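You operate a simulated robot arm through the tools that you are given. There is no shell and no other tool. Be economical: measure what you need, move in short steps, check, and stop when the job is done.

The job below is to be done with a simulated robot arm. You get a single attempt, and the scene is never put back.

TASK
Put the lidded box on the top of the grey table. Take the blue spacer on the top of the red table and put it away on the top of the teal bench. Take the green spacer and put it on the top of the yellow table. Put the name plate on the top of the cream table away on the top of the grey table. Put the kit box labelled "34" from the top of the cream table on the black cover and the kit box labelled "52" on the bed of the tray dock. Do these in any order.

Only the result counts: the job must be done as asked and must still hold three seconds after the hand-in. Knocking over, shifting, dropping, spilling or breaking anything else fails it. A push-on lid holds only when it is set on centred and level and pressed home; a screw cap is set on level and turned clockwise until tight.

THE ROBOT
A 7-joint arm with a vacuum gripper on a trunk, on a base that drives. Base frame: it is fixed to the floor where the robot stands at the start and does not move with it; the origin is under the middle of the robot, x ahead of it, y to its left, z up; the surface under the hand at the start is at about z = 800. Units: mm, rad, N and s.
With the tool pointing down near the work surface it reaches from about 100 to 640 mm from the robot's upright axis, wherever it stands. Its first joint turns from -2.007 to 2.007 rad. Places, roughly: bed of the tray dock (26x22 cm) [-1400, 460, 840]; black cover (10x10x1 cm) [300, -4000, 800]; blue spacer [500, 0, 750]; green spacer [250, -2250, 750]; kit box [500, -3750, 750]; lidded box (7x12x6 cm) [500, -100, 800]; name plate [500, -2500, 750]; top of the grey table [-1500, -500, 800]; top of the teal bench [-2200, 5500, 800]; top of the yellow table [-1500, -3000, 800]. Payload 2.55 kg.
Tool frame: the origin (TCP) lies in the middle of the cups' lips, and z points out of the cups. The gripper has 1 cup of 44 mm across, covering 44 by 44 mm (tool x, y); the bellows give 20 mm. With the vacuum on, a cup seals on a smooth face that it is pressed against (1 to 4 N); it does not hold porous or soft things. The pull reaches 55 N.
Orientation is told as [roll, pitch, yaw] about the base's x, y, z axes, in that order, counted from this pose: with the cups facing straight down, the tool's x points along the base's -x, its y along +y and its z along -z.

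THE INTERFACE
- The arm moves only by the tool play_rows. Its argument "targets" is a list of rows, each a list of 7 numbers: the shift along the tool's x, y, z in mm, then the turn, a rotation vector about the tool's x, y, z in rad, then the vacuum: 1 switches it on, -1 off. In form: [[dx, dy, dz, rx, ry, rz, vacuum], ...]. A call has 1 to 12 rows; each row shifts and turns the commanded pose from where the row before left it, along the tool's axes as they then stand. Each row takes 0.2 s and may step no farther than 50 mm and 0.15 rad from the row before; otherwise, or with a gripper value out of range, the whole call is refused. A pose out of reach is approached as far as the arm can. The call stops where the force on the tool passes 40 N (or 10 N more than at its start, if that is more) or the arm is blocked; 0.2 s more then pass. The pull builds up within a second once a cup has sealed. Time passes only in rows, and 0.2 s behind the last, so rows that do not move give it time. The reply holds the time, the measured pose of the TCP, the force on the tool along the base axes and the pull of the vacuum, in the units named above and with some noise, with the torque about the TCP (base axes, N m) and any sound that the robot's microphone picked up.
- Cameras (640 x 400 px; columns grow to the right, rows downward): "scene" is now at [-7.6, 147.5, 1777.5]; the picture's right is [-0.52, -0.86, 0.00], its down [-0.74, 0.45, -0.50] and it looks along [0.43, -0.26, -0.87] (base axes); focal length 274 px, centre (320, 200). "wrist" rides on the gripper at [81, 6, -173] in the tool frame; the picture's right is [-0.08, 1.00, 0.00], its down [-0.89, -0.07, -0.45] and it looks along [-0.44, -0.04, 0.90] (tool axes); focal length 256 px, centre (320, 200). There is no depth. A picture from a camera that has moved, and an enlarged one, comes with that camera's place and axes in the base frame and with its lens. The place of the scene camera against the robot may be out by one fixed shift of up to 18 mm in any direction.
- capture(camera): a new picture of that camera. It takes no simulated time.
- move_column(by): slides the trunk up (or, below 0, down) by that many mm; the arm and the scene camera ride with it, the base frame stays. It gives what a move gives, with no picture.
- roll_base(legs): drives the robot by 1 to 6 legs, each [ahead, left, turn to the left] in mm, mm and rad, along the robot's own axes; the way and the turn of a leg run together, so that a leg with both is an arc; at most 1500 mm and 3.142 rad a leg. The arm and the cameras ride along, it lands a little off, and it stops where it bumps. It gives what a move gives.
- aim_head(pan, tilt): turns the head with the scene camera to pan (to the left, within 2.705 rad either way) and tilt (down, from -0.506 to 1.204), counted from straight ahead of the robot. It gives what a move gives.
- zoom(camera, box): a new picture of the part [left, top, right, bottom] of that camera's present view, enlarged. It takes no simulated time.
- job_done(): hands the job in; it is judged then, once.

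Go step by step. Nothing tells you exact positions but the pictures and the camera data: compare them with the known pose of the tool, close in by small moves and look again before you grip or let go. The budget is 186 turns and 156 pictures, counting those below and the enlarged ones. Unless the task says otherwise, let go and move clear before handing in.

The tools are called after ">>>" by a JSON object that holds its "op" and its "data". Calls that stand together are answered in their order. play_rows: Moves the arm, as the interface text tells. Its arguments: {"type":"object","properties":{"targets":{"type":"array","items":{"type":"array","items":{"type":"number"}}}},"required":["targets"]} The other tools are called the same way: move_column (by) slides the trunk up or down; roll_base (legs) drives the base; aim_head (pan, tilt) turns the head that bears the scene camera; capture (camera) takes a picture; zoom (camera, box) takes an enlarged picture of a part of a camera's view; job_done () hands the job in.

At the start:

```text
t: 0.0
tcp_pos: [461.7, -92.5, 1043.0]
ee_rot: [0.002, 0.0, -0.001]
force: [0.1, 0.0, 0.2]
moment: [-0.03, -0.04, 0.0]
pull: 0.1
trunk travel left (down, up): [-875.0, 115.0]
robot x, y, heading: [-0.9, -2.6, -0.004]
head pan, tilt: [-0.545, 1.047]
```

scene: 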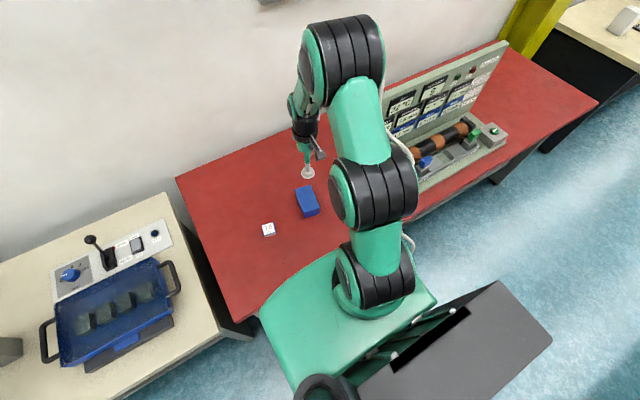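
wrist: 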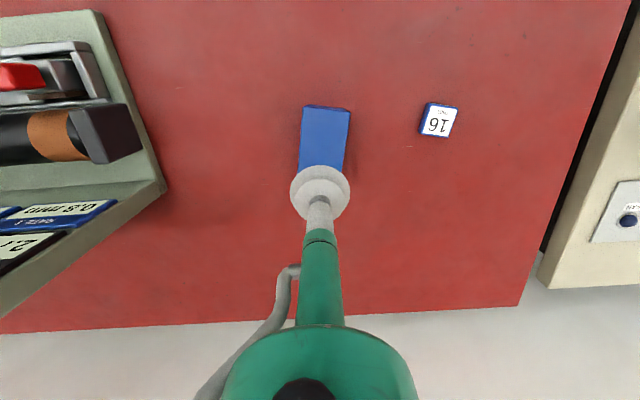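

I see the red table with a blue box under the hand, which I take to be the lidded box, and a small labelled blue piece to its left. I'll take closer looks before moving.

>>> {"op": "zoom", "data": {"camera": "wrist", "box": [260, 60, 500, 210]}}

>>> {"op": "zoom", "data": {"camera": "scene", "box": [230, 150, 390, 250]}}

```text
2.67 times, centred on (380, 135) of wrist
camera zoom: at [379.6, -87.2, 1215.3], right [0.08, 1.0, 0.0], down [0.89, -0.07, 0.45], along [0.44, -0.04, -0.9], focal length 683 px, centre (160, 373)
```

zoom: 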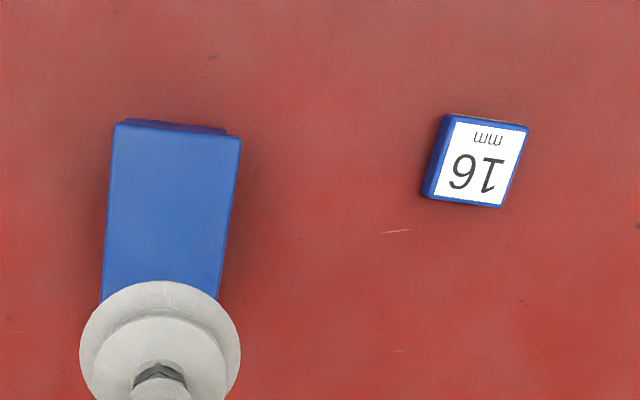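

```text
4.00 times, centred on (310, 200) of scene
camera zoom: at [-7.6, 147.5, 1777.5], right [-0.52, -0.86, 0.0], down [-0.74, 0.45, -0.5], along [0.43, -0.26, -0.87], focal length 1097 px, centre (360, 200)
```

zoom: 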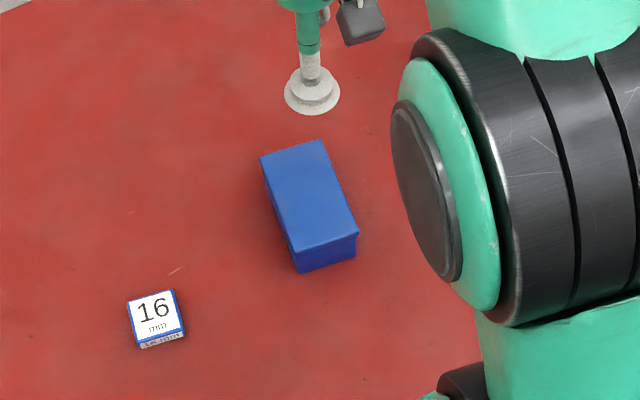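

The blue box is the lidded box and the "16 mm" piece is the blue spacer. I'll pan the head around to map the room before driving.

>>> {"op": "aim_head", "data": {"pan": -1.4, "tilt": 0.4}}

>>> {"op": "capture", "data": {"camera": "scene"}}

>>> {"op": "aim_head", "data": {"pan": -2.7, "tilt": 0.4}}

>>> {"op": "capture", "data": {"camera": "scene"}}

>>> {"op": "aim_head", "data": {"pan": 2.2, "tilt": 0.4}}

>>> {"op": "capture", "data": {"camera": "scene"}}

>>> {"op": "aim_head", "data": {"pan": 0.9, "tilt": 0.5}}

>>> {"op": "capture", "data": {"camera": "scene"}}

```text
t: 1.2
tcp_pos: [461.0, -93.2, 1042.6]
ee_rot: [-0.001, -0.001, 0.0]
force: [0.0, 0.2, 0.4]
moment: [-0.02, -0.01, -0.02]
pull: 0.0
trunk travel left (down, up): [-875.0, 115.0]
robot x, y, heading: [-2.4, 0.5, -0.002]
head pan, tilt: [-1.4, 0.4]
```

```text
151 pictures are left
camera scene: at [-48.7, 90.8, 1830.9], right [-0.99, -0.17, 0.0], down [-0.07, 0.38, -0.92], along [0.16, -0.91, -0.39], focal length 274 px, centre (320, 200)
```

scene: 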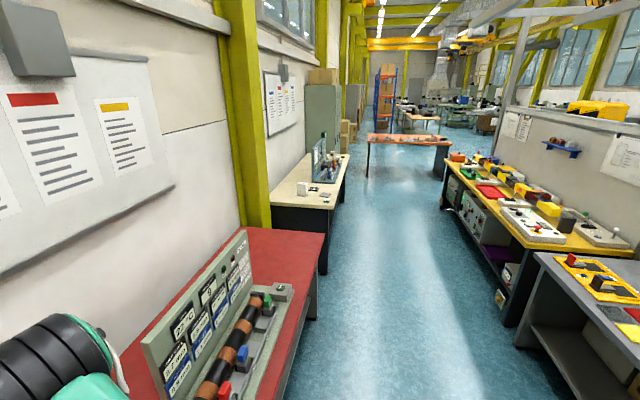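

```text
t: 2.6
tcp_pos: [460.0, -93.4, 1044.0]
ee_rot: [-0.001, 0.0, 0.0]
force: [-0.7, -0.6, -0.3]
moment: [0.01, 0.01, 0.01]
pull: 0.1
trunk travel left (down, up): [-875.0, 115.0]
robot x, y, heading: [0.8, -3.8, 0.004]
head pan, tilt: [-2.7, 0.4]
```

```text
150 pictures are left
camera scene: at [-148.3, 142.4, 1830.9], right [-0.43, 0.9, 0.0], down [0.35, 0.17, -0.92], along [-0.83, -0.39, -0.39], focal length 274 px, centre (320, 200)
```

scene: 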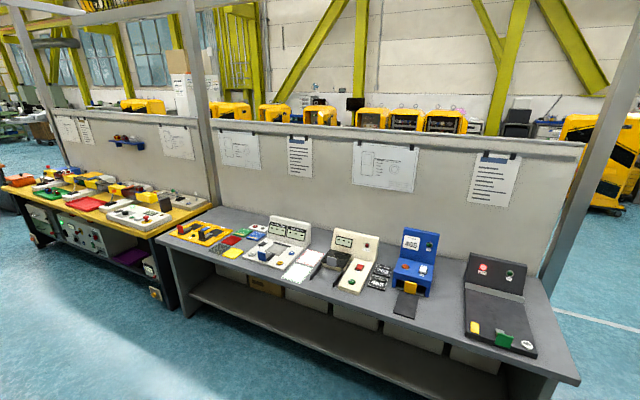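

```text
t: 6.5
tcp_pos: [460.6, -92.8, 1043.2]
ee_rot: [0.001, 0.001, -0.002]
force: [-0.6, -0.3, 0.8]
moment: [0.02, 0.01, -0.03]
pull: 0.1
trunk travel left (down, up): [-875.0, 115.0]
robot x, y, heading: [-2.3, 0.4, -0.003]
head pan, tilt: [2.201, 0.4]
```

```text
149 pictures are left
camera scene: at [-119.2, 257.0, 1830.9], right [0.81, 0.59, 0.0], down [0.23, -0.31, -0.92], along [-0.54, 0.74, -0.39], focal length 274 px, centre (320, 200)
```

scene: 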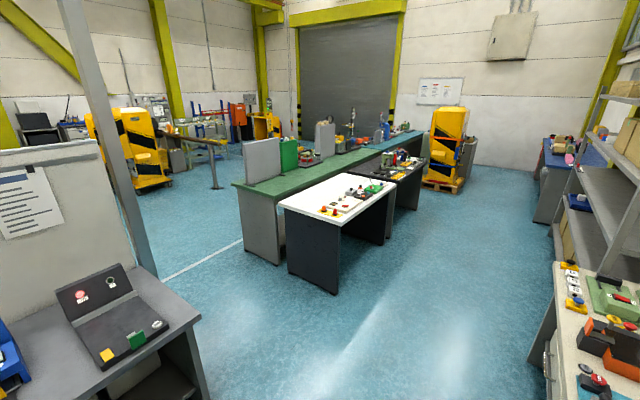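

```text
t: 8.0
tcp_pos: [460.1, -93.3, 1044.0]
ee_rot: [0.0, 0.001, -0.001]
force: [0.2, -0.4, 0.3]
moment: [0.01, -0.03, 0.01]
pull: 0.0
trunk travel left (down, up): [-875.0, 115.0]
robot x, y, heading: [-1.2, 0.0, -0.002]
head pan, tilt: [0.901, 0.499]
```

```text
148 pictures are left
camera scene: at [-8.2, 253.5, 1821.8], right [0.78, -0.62, 0.0], down [-0.3, -0.38, -0.88], along [0.54, 0.69, -0.48], focal length 274 px, centre (320, 200)
```

scene: 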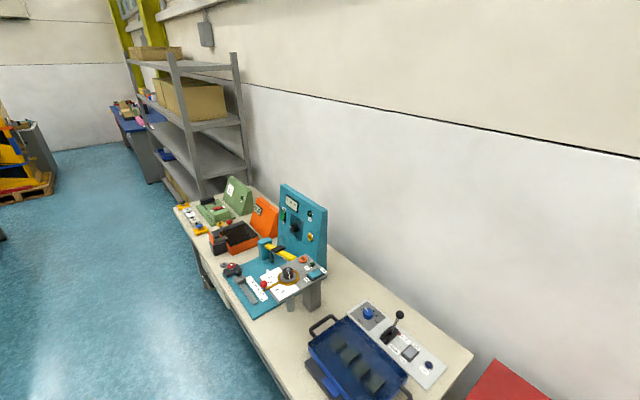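

The lidded box centre I put at about (480, -86), with its top near z=860. I'll move above it and descend part way, then look.

>>> {"op": "play_rows", "data": {"targets": [[-20, 7, 0, 0, 0, 0, -1], [0, 0, 45, 0, 0, 0, -1], [0, 0, 45, 0, 0, 0, -1], [0, 0, 30, 0, 0, 0, -1], [0, 0, 0, 0, 0, 0, -1]]}}

>>> {"op": "aim_head", "data": {"pan": -0.3, "tilt": 0.95}}

>>> {"op": "capture", "data": {"camera": "wrist"}}

>>> {"op": "capture", "data": {"camera": "scene"}}

```text
t: 9.2
tcp_pos: [481.2, -85.7, 921.9]
ee_rot: [0.0, 0.0, 0.001]
force: [-0.3, -0.5, 0.4]
moment: [0.0, -0.02, 0.01]
pull: 0.1
trunk travel left (down, up): [-875.0, 115.0]
robot x, y, heading: [-3.5, 1.8, -0.0]
head pan, tilt: [0.901, 0.499]
```

```text
t: 10.6
tcp_pos: [481.6, -85.8, 921.0]
ee_rot: [0.0, 0.001, 0.0]
force: [0.2, -0.7, -0.4]
moment: [0.0, 0.0, -0.02]
pull: 0.0
trunk travel left (down, up): [-875.0, 115.0]
robot x, y, heading: [-1.5, 2.4, 0.007]
head pan, tilt: [-0.3, 0.949]
```

```text
147 pictures are left
camera wrist: at [400.8, -80.2, 1093.7], right [0.08, 1.0, 0.0], down [0.89, -0.07, 0.45], along [0.44, -0.04, -0.9], focal length 256 px, centre (320, 200)
```

wrist: 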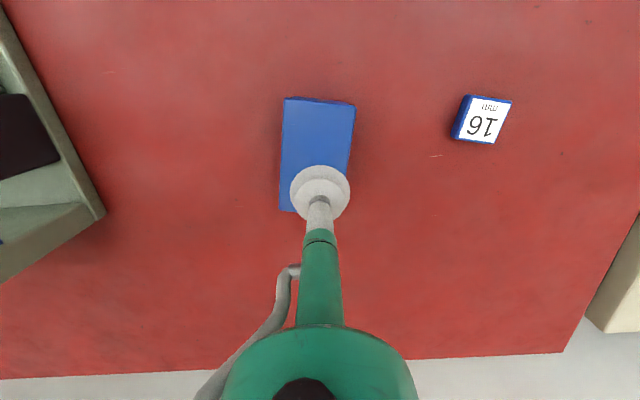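

```text
146 pictures are left
camera scene: at [4.9, 160.7, 1784.3], right [-0.29, -0.96, 0.0], down [-0.78, 0.24, -0.58], along [0.56, -0.17, -0.81], focal length 274 px, centre (320, 200)
```

scene: 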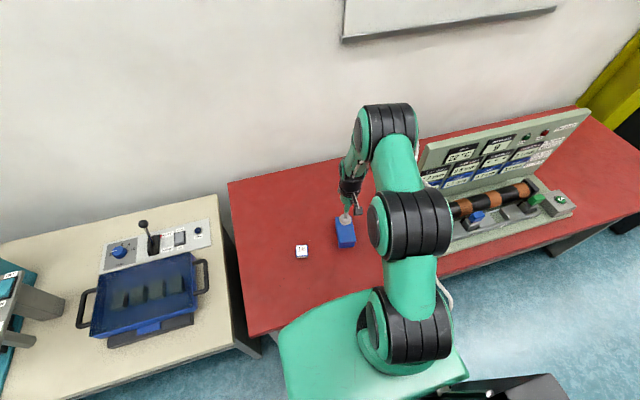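

The width of the box implies its top is near z=820, with its centre around (485, -95). I'll shift there, descend, and watch the force.

>>> {"op": "play_rows", "data": {"targets": [[-4, -9, 30, 0, 0, 0, -1], [0, 0, 40, 0, 0, 0, -1], [0, 0, 15, 0, 0, 0, 1], [0, 0, 5, 0, 0, 0, 1]]}}

>>> {"op": "capture", "data": {"camera": "wrist"}}

```text
t: 11.6
tcp_pos: [488.0, -96.6, 842.8]
ee_rot: [-0.002, -0.008, 0.001]
force: [-8.7, 2.0, 29.2]
moment: [0.12, 0.19, 0.06]
pull: 54.6
trunk travel left (down, up): [-875.0, 115.0]
robot x, y, heading: [-0.4, -3.0, -0.001]
head pan, tilt: [-0.3, 0.949]
stopped in row 4: the force on the tool passed its limit at 43 N (the readings are from after the stop); the commanded pose is now the measured one
```

```text
145 pictures are left
camera wrist: at [405.5, -90.2, 1013.7], right [0.08, 1.0, 0.0], down [0.89, -0.07, 0.45], along [0.45, -0.04, -0.89], focal length 256 px, centre (320, 200)
```

wrist: 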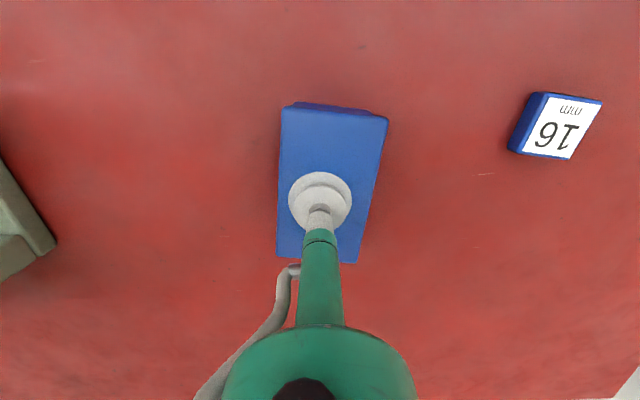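

Sealed firmly at TCP z≈843 (bellows compressed, so the table is at about 800). I'll lift gently and check whether the body comes with the lid.

>>> {"op": "play_rows", "data": {"targets": [[0, 0, -8, 0, 0, 0, 1], [0, 0, -10, 0, 0, 0, 1], [0, 0, -10, 0, 0, 0, 1], [0, 0, -10, 0, 0, 0, 1], [0, 0, 0, 0, 0, 0, 1]]}}

>>> {"op": "capture", "data": {"camera": "wrist"}}

>>> {"op": "zoom", "data": {"camera": "scene", "box": [280, 180, 400, 270]}}

```text
t: 12.8
tcp_pos: [486.2, -95.7, 876.5]
ee_rot: [-0.002, -0.005, 0.0]
force: [0.5, 0.1, -3.4]
moment: [0.01, 0.0, -0.02]
pull: 55.2
trunk travel left (down, up): [-875.0, 115.0]
robot x, y, heading: [-1.0, 0.4, -0.002]
head pan, tilt: [-0.3, 0.949]
```

```text
144 pictures are left
camera wrist: at [405.1, -89.9, 1048.4], right [0.08, 1.0, 0.0], down [0.89, -0.07, 0.45], along [0.45, -0.04, -0.89], focal length 256 px, centre (320, 200)
```

wrist: 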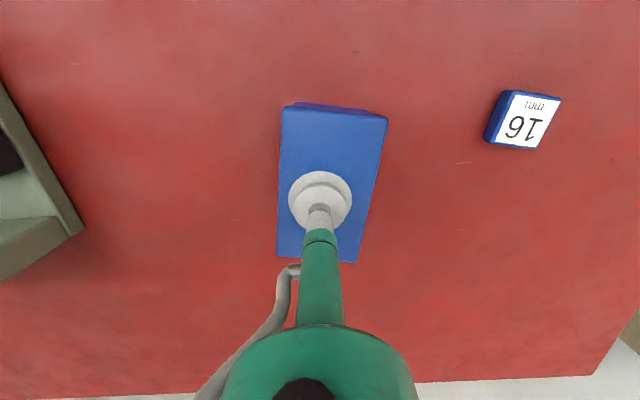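

```text
4.44 times, centred on (340, 225) of scene
camera zoom: at [4.9, 160.6, 1784.3], right [-0.3, -0.96, 0.0], down [-0.78, 0.24, -0.58], along [0.56, -0.17, -0.81], focal length 1219 px, centre (231, 89)
```

zoom: 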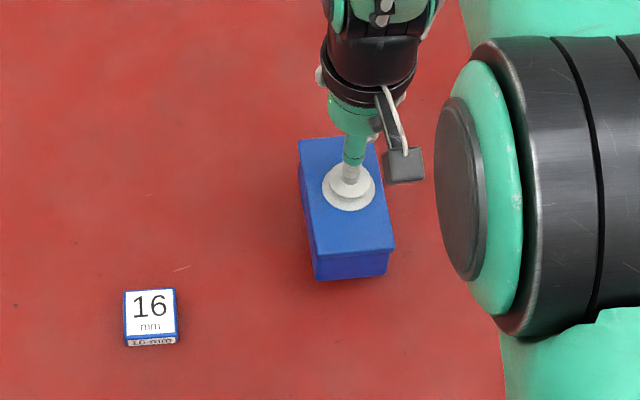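

The force is -3.4 N, and body and lid appear to be rising together. I'll lift farther and confirm.

>>> {"op": "play_rows", "data": {"targets": [[0, 0, -25, 0, 0, 0, 1], [0, 0, -35, 0, 0, 0, 1], [0, 0, -35, 0, 0, 0, 1], [0, 0, -35, 0, 0, 0, 1], [0, 0, 0, 0, 0, 0, 1]]}}

>>> {"op": "zoom", "data": {"camera": "scene", "box": [280, 130, 440, 270]}}

```text
t: 13.9
tcp_pos: [487.5, -95.2, 1007.4]
ee_rot: [-0.003, -0.005, -0.001]
force: [-0.7, -0.4, -2.1]
moment: [0.0, 0.01, -0.02]
pull: 54.8
trunk travel left (down, up): [-875.0, 115.0]
robot x, y, heading: [4.3, 1.3, -0.0]
head pan, tilt: [-0.3, 0.949]
```

```text
2.86 times, centred on (360, 200) of scene
camera zoom: at [5.3, 160.5, 1784.3], right [-0.3, -0.96, 0.0], down [-0.78, 0.24, -0.58], along [0.56, -0.17, -0.81], focal length 783 px, centre (206, 200)
```

zoom: 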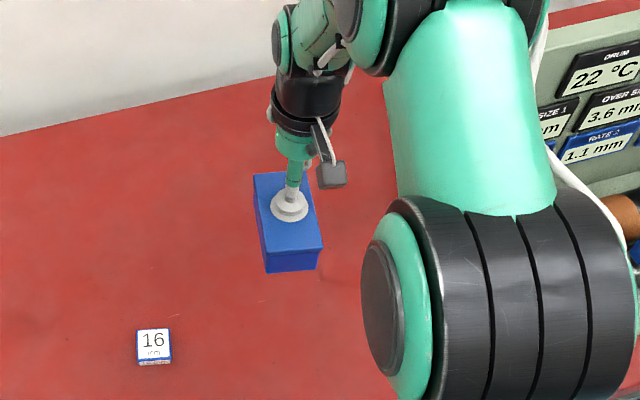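

The whole box is up with its lid on. The grey table's front edge runs near x≈-1180, so I'll back away, turn around and look at it.

>>> {"op": "roll_base", "data": {"legs": [[-450, 0, 0], [0, 0, 3.1416], [0, 400, 0]]}}

>>> {"op": "aim_head", "data": {"pan": 0.0, "tilt": 0.6}}

>>> {"op": "capture", "data": {"camera": "scene"}}

```text
refused: 3.1416 is not a number from -3.14159 to 3.14159
```

```text
t: 14.8
tcp_pos: [486.5, -95.1, 1008.5]
ee_rot: [-0.003, -0.006, 0.0]
force: [-0.2, -0.2, -2.0]
moment: [-0.04, 0.01, -0.01]
pull: 55.1
trunk travel left (down, up): [-875.0, 115.0]
robot x, y, heading: [1.9, 1.9, -0.003]
head pan, tilt: [0.0, 0.6]
```

```text
141 pictures are left
camera scene: at [23.3, 182.1, 1812.6], right [0.0, -1.0, 0.0], down [-0.57, 0.0, -0.82], along [0.82, 0.0, -0.57], focal length 274 px, centre (320, 200)
```

scene: 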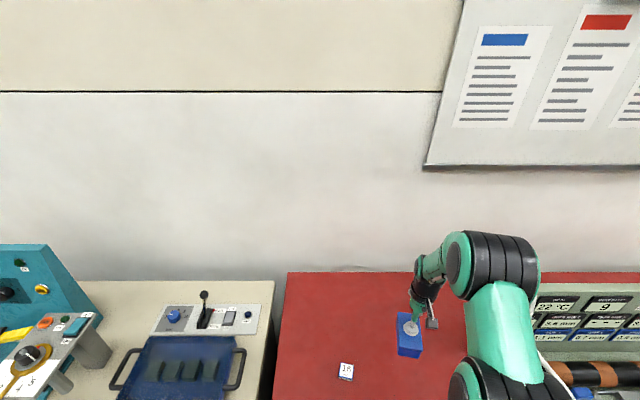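

The turn was a hair over the limit, so nothing drove. I'll repeat it with 3.14.

>>> {"op": "roll_base", "data": {"legs": [[-450, 0, 0], [0, 0, 3.14], [0, 400, 0]]}}

>>> {"op": "capture", "data": {"camera": "scene"}}

```text
t: 26.9
tcp_pos: [-946.8, -297.9, 1007.0]
ee_rot: [0.0, -0.007, 3.12]
force: [-1.0, -1.1, -1.7]
moment: [0.02, 0.0, 0.01]
pull: 54.8
trunk travel left (down, up): [-875.0, 115.0]
robot x, y, heading: [-460.4, -405.2, 3.121]
head pan, tilt: [0.0, 0.6]
```

```text
140 pictures are left
camera scene: at [-497.4, -575.6, 1812.7], right [0.02, 1.0, 0.0], down [0.56, -0.01, -0.83], along [-0.82, 0.02, -0.56], focal length 274 px, centre (320, 200)
```

scene: 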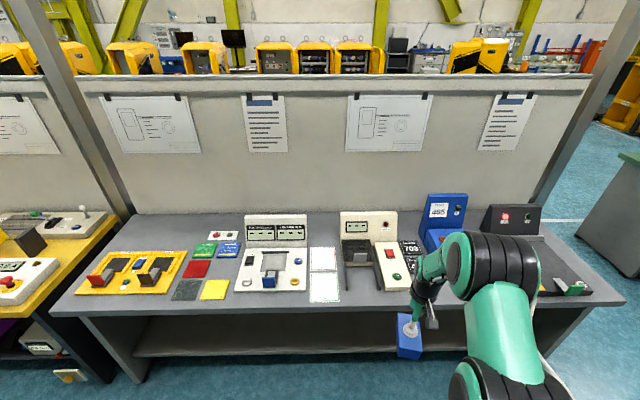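

I see the grey table with quite a few things on it. I'll zoom in to find clear patches for the box and later the name plate.

>>> {"op": "zoom", "data": {"camera": "scene", "box": [40, 180, 340, 320]}}

>>> {"op": "zoom", "data": {"camera": "scene", "box": [300, 180, 640, 330]}}

```text
2.13 times, centred on (190, 250) of scene
camera zoom: at [-497.4, -575.6, 1812.7], right [0.02, 1.0, 0.0], down [0.56, -0.01, -0.83], along [-0.82, 0.02, -0.56], focal length 585 px, centre (597, 93)
```

zoom: 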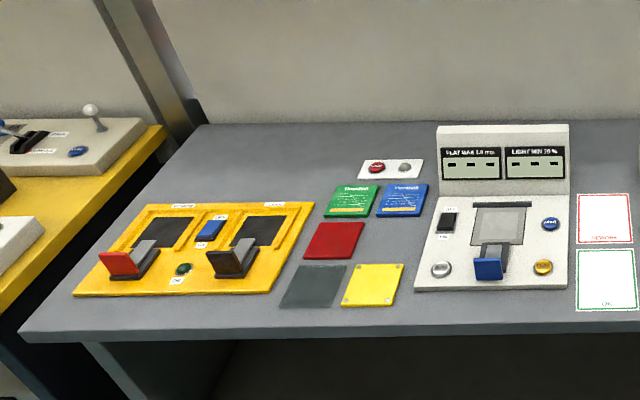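

```text
1.88 times, centred on (470, 255) of scene
camera zoom: at [-497.4, -575.6, 1812.7], right [0.02, 1.0, 0.0], down [0.56, -0.01, -0.83], along [-0.82, 0.02, -0.56], focal length 516 px, centre (38, 96)
```

zoom: 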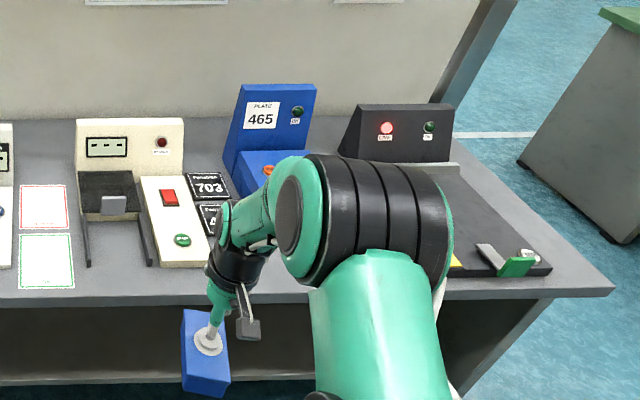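

The cleanest spot looks like the strip between the blue "465" device and the black tray dock, around (-1330, 275). I'll slide over there and look with the wrist camera.

>>> {"op": "roll_base", "data": {"legs": [[0, -570, 0.02], [250, 0, 0]]}}

>>> {"op": "capture", "data": {"camera": "wrist"}}

>>> {"op": "aim_head", "data": {"pan": -0.2, "tilt": 0.8}}

>>> {"op": "capture", "data": {"camera": "scene"}}

```text
t: 31.6
tcp_pos: [-1191.5, 263.1, 1006.1]
ee_rot: [-0.001, -0.005, 3.138]
force: [-0.3, 0.1, -2.4]
moment: [0.02, -0.01, -0.01]
pull: 54.5
trunk travel left (down, up): [-875.0, 115.0]
robot x, y, heading: [-704.5, 165.9, 3.139]
head pan, tilt: [0.0, 0.6]
```

```text
137 pictures are left
camera wrist: at [-1110.0, 255.6, 1178.9], right [-0.08, -1.0, 0.0], down [-0.89, 0.07, 0.45], along [-0.45, 0.04, -0.89], focal length 256 px, centre (320, 200)
```

wrist: 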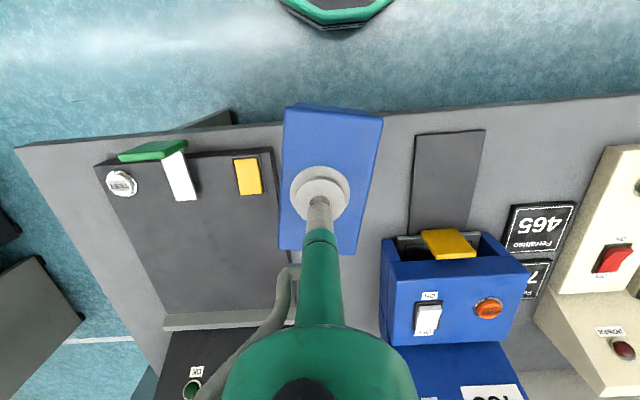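

```text
t: 32.3
tcp_pos: [-1191.2, 263.2, 1007.3]
ee_rot: [-0.002, -0.008, 3.139]
force: [-0.2, 0.6, -2.5]
moment: [-0.02, 0.03, 0.03]
pull: 54.8
trunk travel left (down, up): [-875.0, 115.0]
robot x, y, heading: [-704.6, 164.9, 3.135]
head pan, tilt: [-0.201, 0.799]
```

```text
136 pictures are left
camera scene: at [-728.3, 10.2, 1795.9], right [0.2, 0.98, 0.0], down [0.7, -0.14, -0.7], along [-0.68, 0.14, -0.72], focal length 274 px, centre (320, 200)
```

scene: 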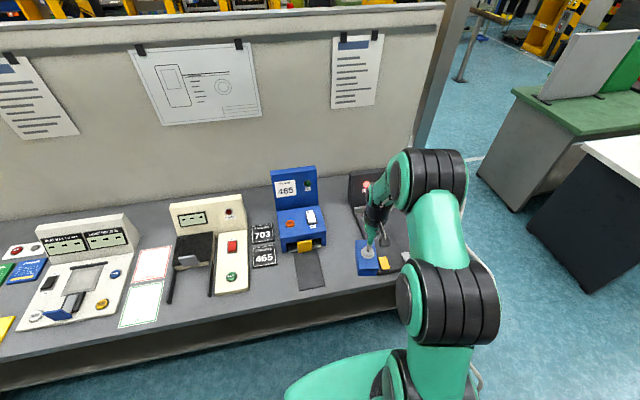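

The gap between the blue device (left side y≈170) and the dock (y≈325) is clear. I'll drive ahead 200 mm, centre the box at about (-1390, 245) and lower it partway.

>>> {"op": "roll_base", "data": {"legs": [[200, 0, 0]]}}

>>> {"op": "play_rows", "data": {"targets": [[0, 18, 20, 0, 0, 0, 1], [0, 0, 40, 0, 0, 0, 1], [0, 0, 25, 0, 0, 0, 1], [0, 0, 0, 0, 0, 0, 1]]}}

>>> {"op": "capture", "data": {"camera": "wrist"}}

>>> {"op": "capture", "data": {"camera": "scene"}}

```text
t: 33.9
tcp_pos: [-1390.9, 267.8, 1007.0]
ee_rot: [-0.003, -0.004, 3.132]
force: [0.4, -0.3, -2.0]
moment: [-0.02, 0.0, 0.0]
pull: 54.8
trunk travel left (down, up): [-875.0, 115.0]
robot x, y, heading: [-904.8, 168.0, 3.136]
head pan, tilt: [-0.201, 0.799]
```

```text
t: 34.9
tcp_pos: [-1391.0, 248.4, 922.5]
ee_rot: [-0.003, -0.004, 3.131]
force: [-0.3, -0.4, -2.5]
moment: [0.03, 0.01, 0.01]
pull: 54.5
trunk travel left (down, up): [-875.0, 115.0]
robot x, y, heading: [-904.4, 164.6, 3.133]
head pan, tilt: [-0.201, 0.799]
```

```text
135 pictures are left
camera wrist: at [-1309.8, 240.9, 1094.3], right [-0.09, -1.0, 0.0], down [-0.89, 0.08, 0.45], along [-0.45, 0.04, -0.89], focal length 256 px, centre (320, 200)
```

wrist: 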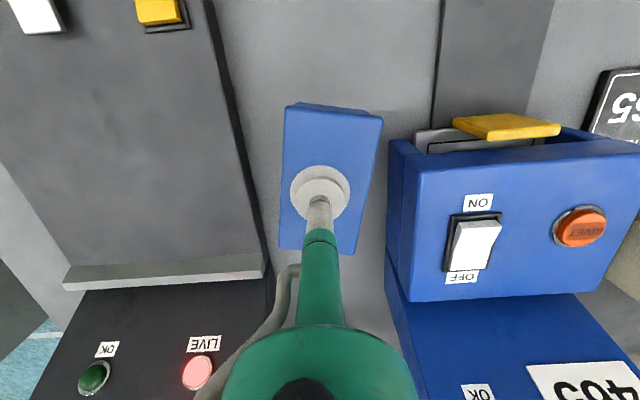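

```text
134 pictures are left
camera scene: at [-929.8, 11.8, 1795.9], right [0.21, 0.98, 0.0], down [0.7, -0.15, -0.7], along [-0.68, 0.15, -0.72], focal length 274 px, centre (320, 200)
```

scene: 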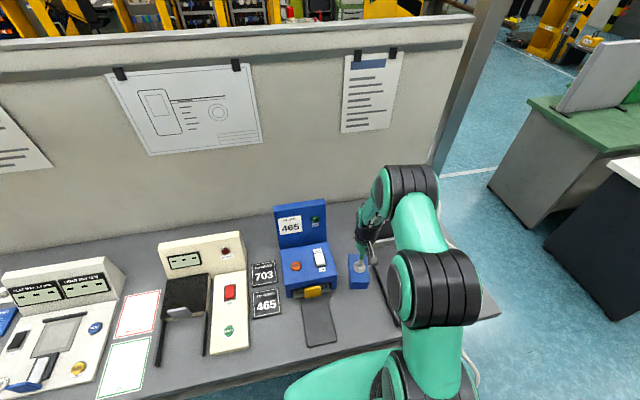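

The box is well placed between the two; I'll nudge 8 mm toward the dock and set it down in small steps.

>>> {"op": "play_rows", "data": {"targets": [[0, -8, 20, 0, 0, 0, 1], [0, 0, 20, 0, 0, 0, 1], [0, 0, 8, 0, 0, 0, 1], [0, 0, 4, 0, 0, 0, 1], [0, 0, 0, 0, 0, 0, 1]]}}

```text
t: 36.1
tcp_pos: [-1391.5, 257.1, 869.2]
ee_rot: [-0.002, -0.007, 3.13]
force: [0.4, 0.5, -1.7]
moment: [-0.02, 0.0, 0.0]
pull: 54.5
trunk travel left (down, up): [-875.0, 115.0]
robot x, y, heading: [-905.1, 165.8, 3.13]
head pan, tilt: [-0.201, 0.799]
```

>>> {"op": "play_rows", "data": {"targets": [[0, 0, 3, 0, 0, 0, 1], [0, 0, 3, 0, 0, 0, 1], [0, 0, 3, 0, 0, 0, 1], [0, 0, 0, 0, 0, 0, 1]]}}

```text
t: 37.1
tcp_pos: [-1391.4, 258.1, 860.3]
ee_rot: [-0.003, -0.007, 3.134]
force: [-0.6, -0.3, -2.5]
moment: [0.01, 0.02, 0.0]
pull: 55.0
trunk travel left (down, up): [-875.0, 115.0]
robot x, y, heading: [-900.3, 165.4, 3.135]
head pan, tilt: [-0.201, 0.799]
```

Still hanging free at 860. I'll continue down in 3 mm steps.

>>> {"op": "play_rows", "data": {"targets": [[0, 0, 3, 0, 0, 0, 1], [0, 0, 3, 0, 0, 0, 1], [0, 0, 3, 0, 0, 0, 1], [0, 0, 0, 0, 0, 0, 1]]}}

```text
t: 38.1
tcp_pos: [-1392.0, 257.4, 853.0]
ee_rot: [-0.002, -0.011, 3.131]
force: [1.4, 1.8, 16.2]
moment: [-0.11, -0.22, 0.05]
pull: 54.6
trunk travel left (down, up): [-875.0, 115.0]
robot x, y, heading: [-906.1, 168.0, 3.128]
head pan, tilt: [-0.201, 0.799]
```

The box is down with contact at z≈853. I'll release, wait, and lift off.

>>> {"op": "play_rows", "data": {"targets": [[0, 0, 0, 0, 0, 0, -1], [0, 0, 0, 0, 0, 0, -1], [0, 0, 0, 0, 0, 0, -1], [0, 0, 0, 0, 0, 0, -1], [0, 0, 0, 0, 0, 0, -1], [0, 0, -3, 0, 0, 0, -1], [0, 0, -6, 0, 0, 0, -1], [0, 0, -30, 0, 0, 0, -1], [0, 0, -45, 0, 0, 0, -1], [0, 0, -50, 0, 0, 0, -1]]}}

>>> {"op": "capture", "data": {"camera": "wrist"}}

```text
t: 40.3
tcp_pos: [-1388.0, 258.0, 987.1]
ee_rot: [-0.003, -0.006, 3.131]
force: [-0.4, 0.4, -0.4]
moment: [-0.01, 0.04, 0.01]
pull: 0.1
trunk travel left (down, up): [-875.0, 115.0]
robot x, y, heading: [-907.5, 169.9, 3.133]
head pan, tilt: [-0.201, 0.799]
```

```text
133 pictures are left
camera wrist: at [-1306.7, 250.3, 1159.3], right [-0.09, -1.0, 0.0], down [-0.89, 0.08, 0.45], along [-0.45, 0.04, -0.89], focal length 256 px, centre (320, 200)
```

wrist: 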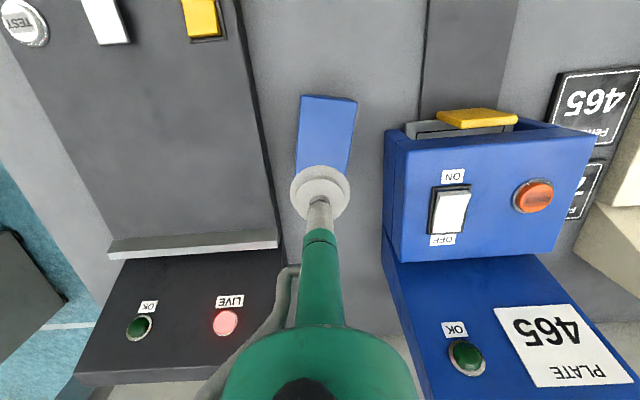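

The lidded box stands cleanly on the grey table. Next I'll go back for the blue spacer, which I put at about (459, 84).

>>> {"op": "roll_base", "data": {"legs": [[-450, 0, 0], [0, 0, -3.132], [435, 0, 0]]}}

>>> {"op": "capture", "data": {"camera": "wrist"}}

```text
t: 52.7
tcp_pos: [478.9, 80.4, 986.6]
ee_rot: [-0.002, -0.006, 0.003]
force: [0.0, -0.4, -0.5]
moment: [-0.01, 0.02, -0.03]
pull: 0.1
trunk travel left (down, up): [-875.0, 115.0]
robot x, y, heading: [-9.2, 166.8, 0.0]
head pan, tilt: [-0.201, 0.799]
```

```text
132 pictures are left
camera wrist: at [396.7, 86.3, 1158.4], right [0.08, 1.0, 0.0], down [0.89, -0.07, 0.45], along [0.45, -0.04, -0.89], focal length 256 px, centre (320, 200)
```

wrist: 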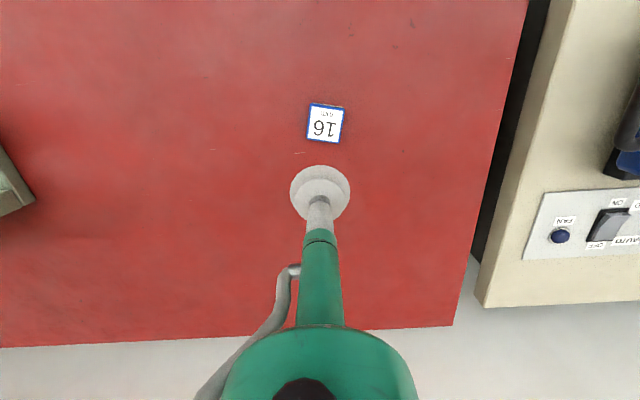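

The spacer is at about (458, 87), about 46 mm square. I'll centre above it, drop and check again.

>>> {"op": "play_rows", "data": {"targets": [[21, 7, 30, 0, 0, 0, -1], [0, 0, 45, 0, 0, 0, -1], [0, 0, 45, 0, 0, 0, -1], [0, 0, 0, 0, 0, 0, -1]]}}

>>> {"op": "capture", "data": {"camera": "wrist"}}

>>> {"op": "aim_head", "data": {"pan": -0.4, "tilt": 1.0}}

>>> {"op": "zoom", "data": {"camera": "scene", "box": [230, 120, 430, 245]}}

```text
t: 53.7
tcp_pos: [459.0, 88.0, 865.3]
ee_rot: [-0.001, -0.006, 0.004]
force: [-0.7, -0.8, 0.5]
moment: [-0.01, -0.01, 0.02]
pull: 0.1
trunk travel left (down, up): [-875.0, 115.0]
robot x, y, heading: [-6.2, 166.0, 0.004]
head pan, tilt: [-0.201, 0.799]
```

```text
131 pictures are left
camera wrist: at [376.3, 94.0, 1037.0], right [0.08, 1.0, 0.0], down [0.89, -0.07, 0.45], along [0.45, -0.04, -0.89], focal length 256 px, centre (320, 200)
```

wrist: 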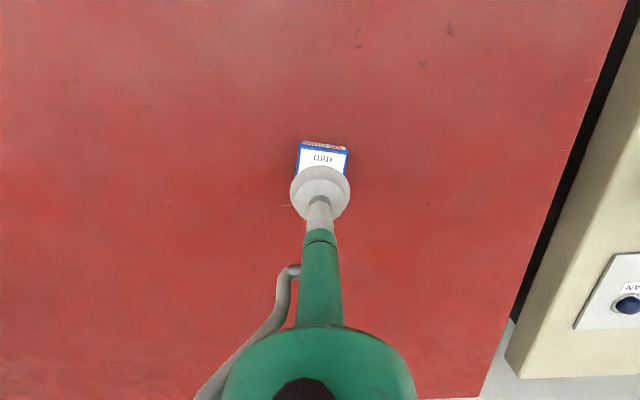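

```text
t: 54.4
tcp_pos: [458.0, 88.5, 865.4]
ee_rot: [-0.003, -0.005, 0.002]
force: [0.0, -1.1, -0.6]
moment: [-0.01, 0.0, -0.04]
pull: 0.1
trunk travel left (down, up): [-875.0, 115.0]
robot x, y, heading: [-8.4, 168.8, 0.007]
head pan, tilt: [-0.4, 1.0]
```

```text
3.20 times, centred on (330, 182) of scene
camera zoom: at [-8.8, 320.7, 1780.7], right [-0.39, -0.92, 0.0], down [-0.78, 0.32, -0.54], along [0.5, -0.21, -0.84], focal length 878 px, centre (288, 256)
```

zoom: 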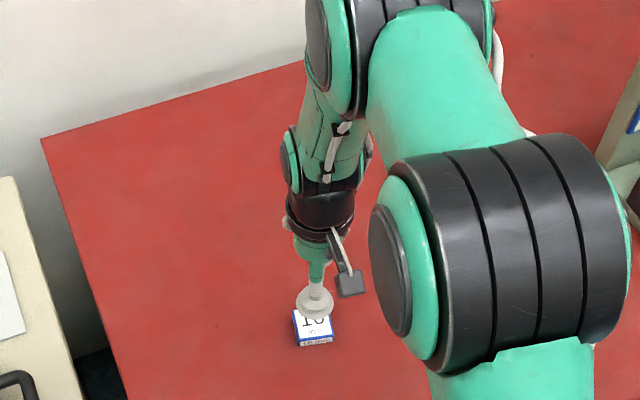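

>>> {"op": "zoom", "data": {"camera": "wrist", "box": [270, 120, 370, 220]}}

```text
4.00 times, centred on (320, 170) of wrist
camera zoom: at [376.7, 93.8, 1037.2], right [0.08, 1.0, 0.0], down [0.89, -0.07, 0.45], along [0.45, -0.04, -0.89], focal length 1024 px, centre (320, 320)
```

zoom: 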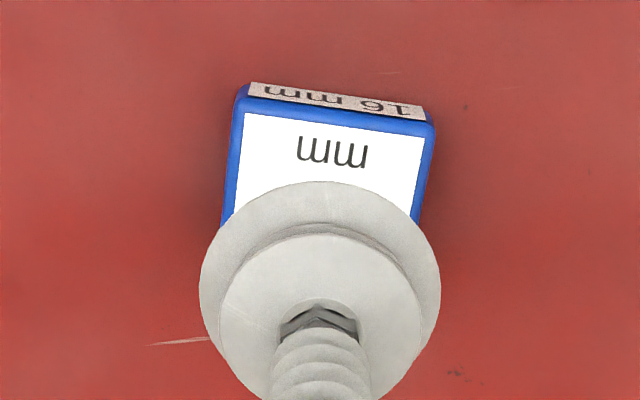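

The block is about 45 mm square and rotated roughly 14°, centred near (459.3, 87). I'll trim by a millimetre or so and press gently with vacuum on.

>>> {"op": "play_rows", "data": {"targets": [[-1, -1.3, 25, 0, 0, 0, -1], [0, 0, 18, 0, 0, 0, 1], [0, 0, 3, 0, 0, 0, 1], [0, 0, 3, 0, 0, 0, 1], [0, 0, 0, 0, 0, 0, 1]]}}

```text
t: 55.6
tcp_pos: [458.9, 84.8, 818.1]
ee_rot: [-0.002, -0.008, 0.004]
force: [-0.3, -0.3, 0.2]
moment: [-0.03, -0.05, -0.05]
pull: 54.9
trunk travel left (down, up): [-875.0, 115.0]
robot x, y, heading: [-8.2, 162.2, 0.009]
head pan, tilt: [-0.4, 1.0]
```

The cup has sealed at full pull. Lifting now and checking.

>>> {"op": "play_rows", "data": {"targets": [[0, 0, -5, 0, 0, 0, 1], [0, 0, -25, 0, 0, 0, 1], [0, 0, -40, 0, 0, 0, 1], [0, 0, -45, 0, 0, 0, 1], [0, 0, -45, 0, 0, 0, 1], [0, 0, -25, 0, 0, 0, 1]]}}

>>> {"op": "capture", "data": {"camera": "wrist"}}

```text
t: 57.0
tcp_pos: [456.4, 84.6, 1003.4]
ee_rot: [-0.002, -0.005, 0.004]
force: [-0.8, 0.2, 0.4]
moment: [0.02, -0.02, -0.02]
pull: 55.3
trunk travel left (down, up): [-875.0, 115.0]
robot x, y, heading: [-8.9, 169.0, 0.004]
head pan, tilt: [-0.4, 1.0]
```

```text
128 pictures are left
camera wrist: at [374.9, 90.8, 1175.0], right [0.08, 1.0, 0.0], down [0.89, -0.07, 0.45], along [0.45, -0.04, -0.89], focal length 256 px, centre (320, 200)
```

wrist: 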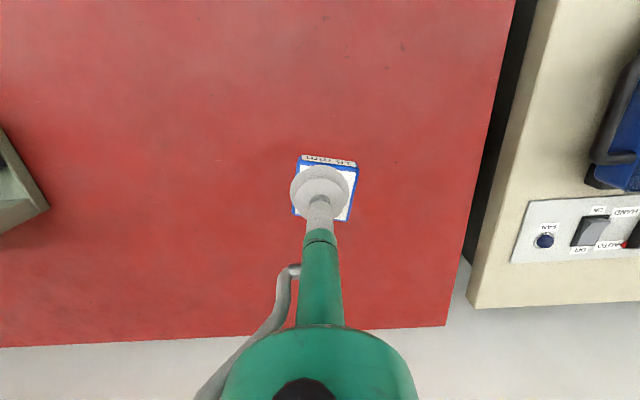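

Spacer held. The teal/green bench stretches from about y=2040 to 6400 at x≈-2600…-1900; I'll back away, turn toward it and look from closer.

>>> {"op": "roll_base", "data": {"legs": [[-600, 0, 0], [0, 0, 1.57], [900, 0, 0]]}}

>>> {"op": "aim_head", "data": {"pan": 0.5, "tilt": 0.25}}

>>> {"op": "capture", "data": {"camera": "scene"}}

>>> {"op": "zoom", "data": {"camera": "scene", "box": [200, 50, 520, 250]}}

```text
t: 68.7
tcp_pos: [-533.8, 1546.6, 1003.0]
ee_rot: [-0.001, -0.005, 1.57]
force: [-0.5, 0.3, -0.8]
moment: [-0.06, 0.02, -0.03]
pull: 54.9
trunk travel left (down, up): [-875.0, 115.0]
robot x, y, heading: [-615.4, 1079.9, 1.569]
head pan, tilt: [-0.4, 1.0]
```

```text
t: 69.9
tcp_pos: [-533.5, 1546.4, 1002.1]
ee_rot: [-0.001, -0.004, 1.571]
force: [0.0, 0.6, -0.1]
moment: [-0.03, 0.03, -0.01]
pull: 55.0
trunk travel left (down, up): [-875.0, 115.0]
robot x, y, heading: [-615.1, 1087.3, 1.569]
head pan, tilt: [0.499, 0.25]
```

```text
127 pictures are left
camera scene: at [-841.6, 1109.0, 1844.9], right [0.88, 0.48, 0.0], down [0.12, -0.22, -0.97], along [-0.46, 0.85, -0.25], focal length 274 px, centre (320, 200)
```

scene: 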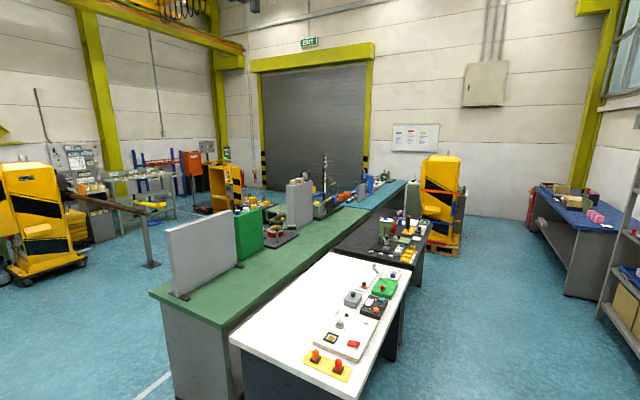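

```text
2.00 times, centred on (360, 150) of scene
camera zoom: at [-841.6, 1109.0, 1844.9], right [0.88, 0.48, 0.0], down [0.12, -0.22, -0.97], along [-0.46, 0.85, -0.25], focal length 548 px, centre (240, 300)
```

zoom: 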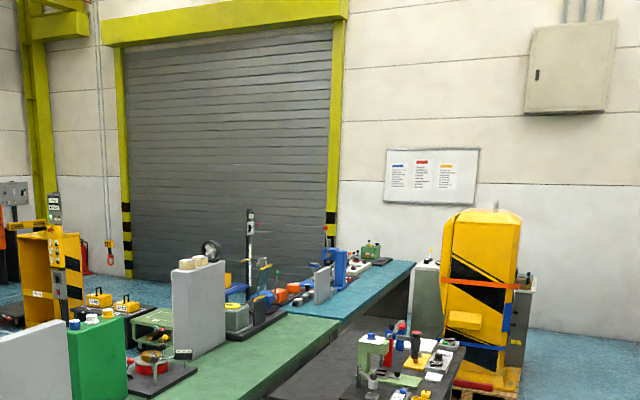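

The actual teal bench is the bluish one behind the green bench (y≈4260 onward, near edge x≈-1830). I'll drive up the aisle to y≈4790 between the black table and the yellow cabinet, then face it.

>>> {"op": "roll_base", "data": {"legs": [[1300, 0, 0], [1300, 0, 0], [1100, 0, 0], [0, 0, 1.57]]}}

>>> {"op": "aim_head", "data": {"pan": 0.0, "tilt": 0.5}}

>>> {"op": "capture", "data": {"camera": "scene"}}

```text
t: 91.7
tcp_pos: [-1006.4, 4898.2, 1002.8]
ee_rot: [-0.001, -0.005, 3.108]
force: [-0.1, -0.5, -0.1]
moment: [0.0, -0.02, 0.01]
pull: 54.2
trunk travel left (down, up): [-875.0, 115.0]
robot x, y, heading: [-540.7, 4801.0, 3.11]
head pan, tilt: [0.499, 0.25]
```

```text
t: 92.6
tcp_pos: [-1005.5, 4897.6, 1003.2]
ee_rot: [-0.002, -0.004, 3.109]
force: [-0.1, -0.7, -1.8]
moment: [0.01, 0.03, 0.0]
pull: 55.4
trunk travel left (down, up): [-875.0, 115.0]
robot x, y, heading: [-543.5, 4796.3, 3.109]
head pan, tilt: [0.0, 0.499]
```

```text
125 pictures are left
camera scene: at [-585.3, 4629.7, 1821.8], right [0.03, 1.0, 0.0], down [0.48, -0.02, -0.88], along [-0.88, 0.03, -0.48], focal length 274 px, centre (320, 200)
```

scene: 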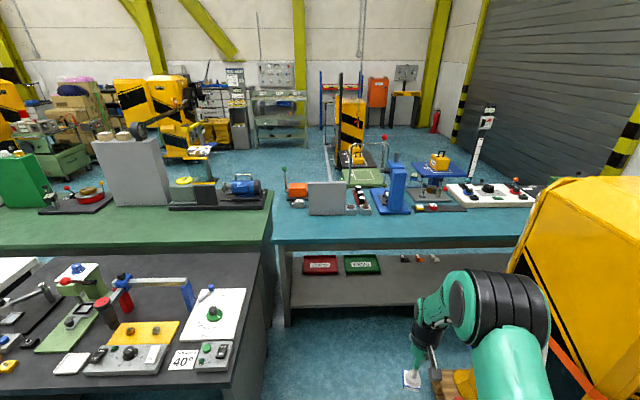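

There's a clear front strip on the teal bench, x from about -1890 to -2240. I'll drive ahead about 1 m so the tool ends over roughly (-2030, 4900).

>>> {"op": "roll_base", "data": {"legs": [[1020, 0, 0.03]]}}

>>> {"op": "capture", "data": {"camera": "wrist"}}

>>> {"op": "capture", "data": {"camera": "scene"}}

```text
t: 98.0
tcp_pos: [-2046.0, 4905.6, 1003.1]
ee_rot: [-0.002, -0.006, 3.134]
force: [-0.1, -0.4, -1.7]
moment: [0.01, -0.04, -0.06]
pull: 55.3
trunk travel left (down, up): [-875.0, 115.0]
robot x, y, heading: [-1582.4, 4819.5, 3.13]
head pan, tilt: [0.0, 0.499]
```

```text
124 pictures are left
camera wrist: at [-1965.5, 4898.1, 1174.6], right [-0.09, -1.0, 0.0], down [-0.89, 0.08, 0.45], along [-0.45, 0.04, -0.89], focal length 256 px, centre (320, 200)
```

wrist: 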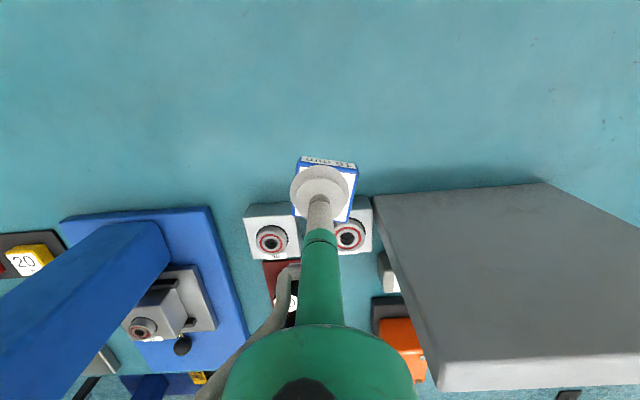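

```text
123 pictures are left
camera scene: at [-1619.5, 4649.1, 1821.8], right [0.01, 1.0, 0.0], down [0.48, 0.0, -0.88], along [-0.88, 0.01, -0.48], focal length 274 px, centre (320, 200)
```

scene: 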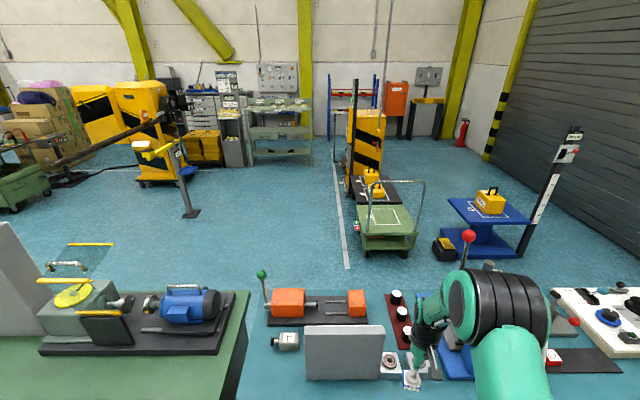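

The front strip below the tool is clear; objects begin beyond x≈-2140. I'll move slightly toward the front and lower.

>>> {"op": "play_rows", "data": {"targets": [[18, 0, 30, 0, 0, 0, 1], [0, 0, 45, 0, 0, 0, 1], [0, 0, 45, 0, 0, 0, 1], [0, 0, 40, 0, 0, 0, 1], [0, 0, 10, 0, 0, 0, 1], [0, 0, 0, 0, 0, 0, 1]]}}

>>> {"op": "capture", "data": {"camera": "wrist"}}

```text
t: 99.0
tcp_pos: [-2031.0, 4909.5, 856.9]
ee_rot: [0.0, -0.006, 3.134]
force: [4.5, -0.9, 11.5]
moment: [-0.19, -0.08, 0.02]
pull: 54.5
trunk travel left (down, up): [-875.0, 115.0]
robot x, y, heading: [-1580.6, 4819.1, 3.133]
head pan, tilt: [0.0, 0.499]
stopped in row 4: the force on the tool passed its limit at 42 N (the readings are from after the stop); the commanded pose is now the measured one
```

```text
122 pictures are left
camera wrist: at [-1947.9, 4901.8, 1029.9], right [-0.09, -1.0, 0.0], down [-0.89, 0.08, 0.45], along [-0.45, 0.04, -0.89], focal length 256 px, centre (320, 200)
```

wrist: 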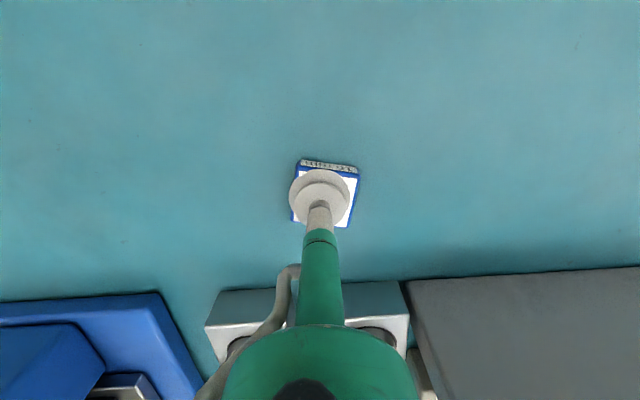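

The bench is higher than the others (contact near 857), and the spacer is resting on it flat. I'll release and lift.

>>> {"op": "play_rows", "data": {"targets": [[0, 0, 0, 0, 0, 0, -1], [0, 0, 0, 0, 0, 0, -1], [0, 0, 0, 0, 0, 0, -1], [0, 0, 0, 0, 0, 0, -1], [0, 0, 0, 0, 0, 0, -1], [0, 0, -3, 0, 0, 0, -1], [0, 0, -6, 0, 0, 0, -1], [0, 0, -30, 0, 0, 0, -1], [0, 0, -50, 0, 0, 0, -1], [0, 0, -50, 0, 0, 0, -1]]}}

>>> {"op": "capture", "data": {"camera": "wrist"}}

```text
t: 101.2
tcp_pos: [-2025.7, 4909.8, 998.4]
ee_rot: [-0.001, -0.004, 3.134]
force: [-0.7, 0.1, -0.1]
moment: [0.02, 0.01, 0.01]
pull: 0.0
trunk travel left (down, up): [-875.0, 115.0]
robot x, y, heading: [-1581.5, 4818.1, 3.132]
head pan, tilt: [0.0, 0.499]
```

```text
121 pictures are left
camera wrist: at [-1945.4, 4902.2, 1169.8], right [-0.09, -1.0, 0.0], down [-0.89, 0.08, 0.45], along [-0.45, 0.04, -0.89], focal length 256 px, centre (320, 200)
```

wrist: 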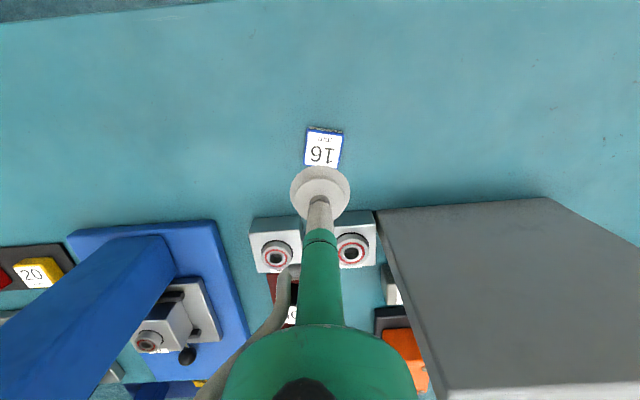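

Blue spacer done. Now I'll back out, turn and drive down the aisle toward the far cream table.

>>> {"op": "roll_base", "data": {"legs": [[-1020, 0, 0], [0, 0, 1.58], [1400, 0, 0], [1400, 0, 0], [1400, 0, 0]]}}

>>> {"op": "aim_head", "data": {"pan": 0.0, "tilt": 0.35}}

>>> {"op": "capture", "data": {"camera": "scene"}}

```text
t: 130.0
tcp_pos: [-687.6, 174.8, 997.9]
ee_rot: [-0.001, -0.005, -1.567]
force: [-1.3, 0.4, 0.2]
moment: [-0.05, 0.01, -0.02]
pull: 0.2
trunk travel left (down, up): [-875.0, 115.0]
robot x, y, heading: [-605.9, 621.6, -1.567]
head pan, tilt: [0.0, 0.499]
```

```text
t: 130.7
tcp_pos: [-687.7, 174.5, 996.5]
ee_rot: [-0.001, -0.005, -1.567]
force: [-0.7, 0.6, -0.3]
moment: [0.01, -0.01, 0.0]
pull: 0.1
trunk travel left (down, up): [-875.0, 115.0]
robot x, y, heading: [-601.8, 620.6, -1.565]
head pan, tilt: [0.0, 0.351]
```

```text
120 pictures are left
camera scene: at [-430.3, 594.7, 1835.4], right [-1.0, 0.0, 0.0], down [0.0, 0.34, -0.94], along [0.0, -0.94, -0.34], focal length 274 px, centre (320, 200)
```

scene: 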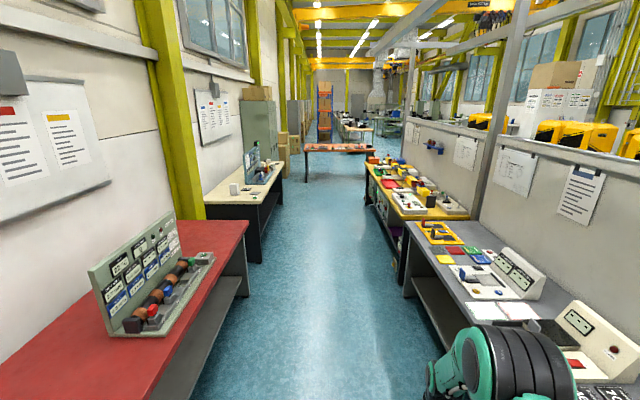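

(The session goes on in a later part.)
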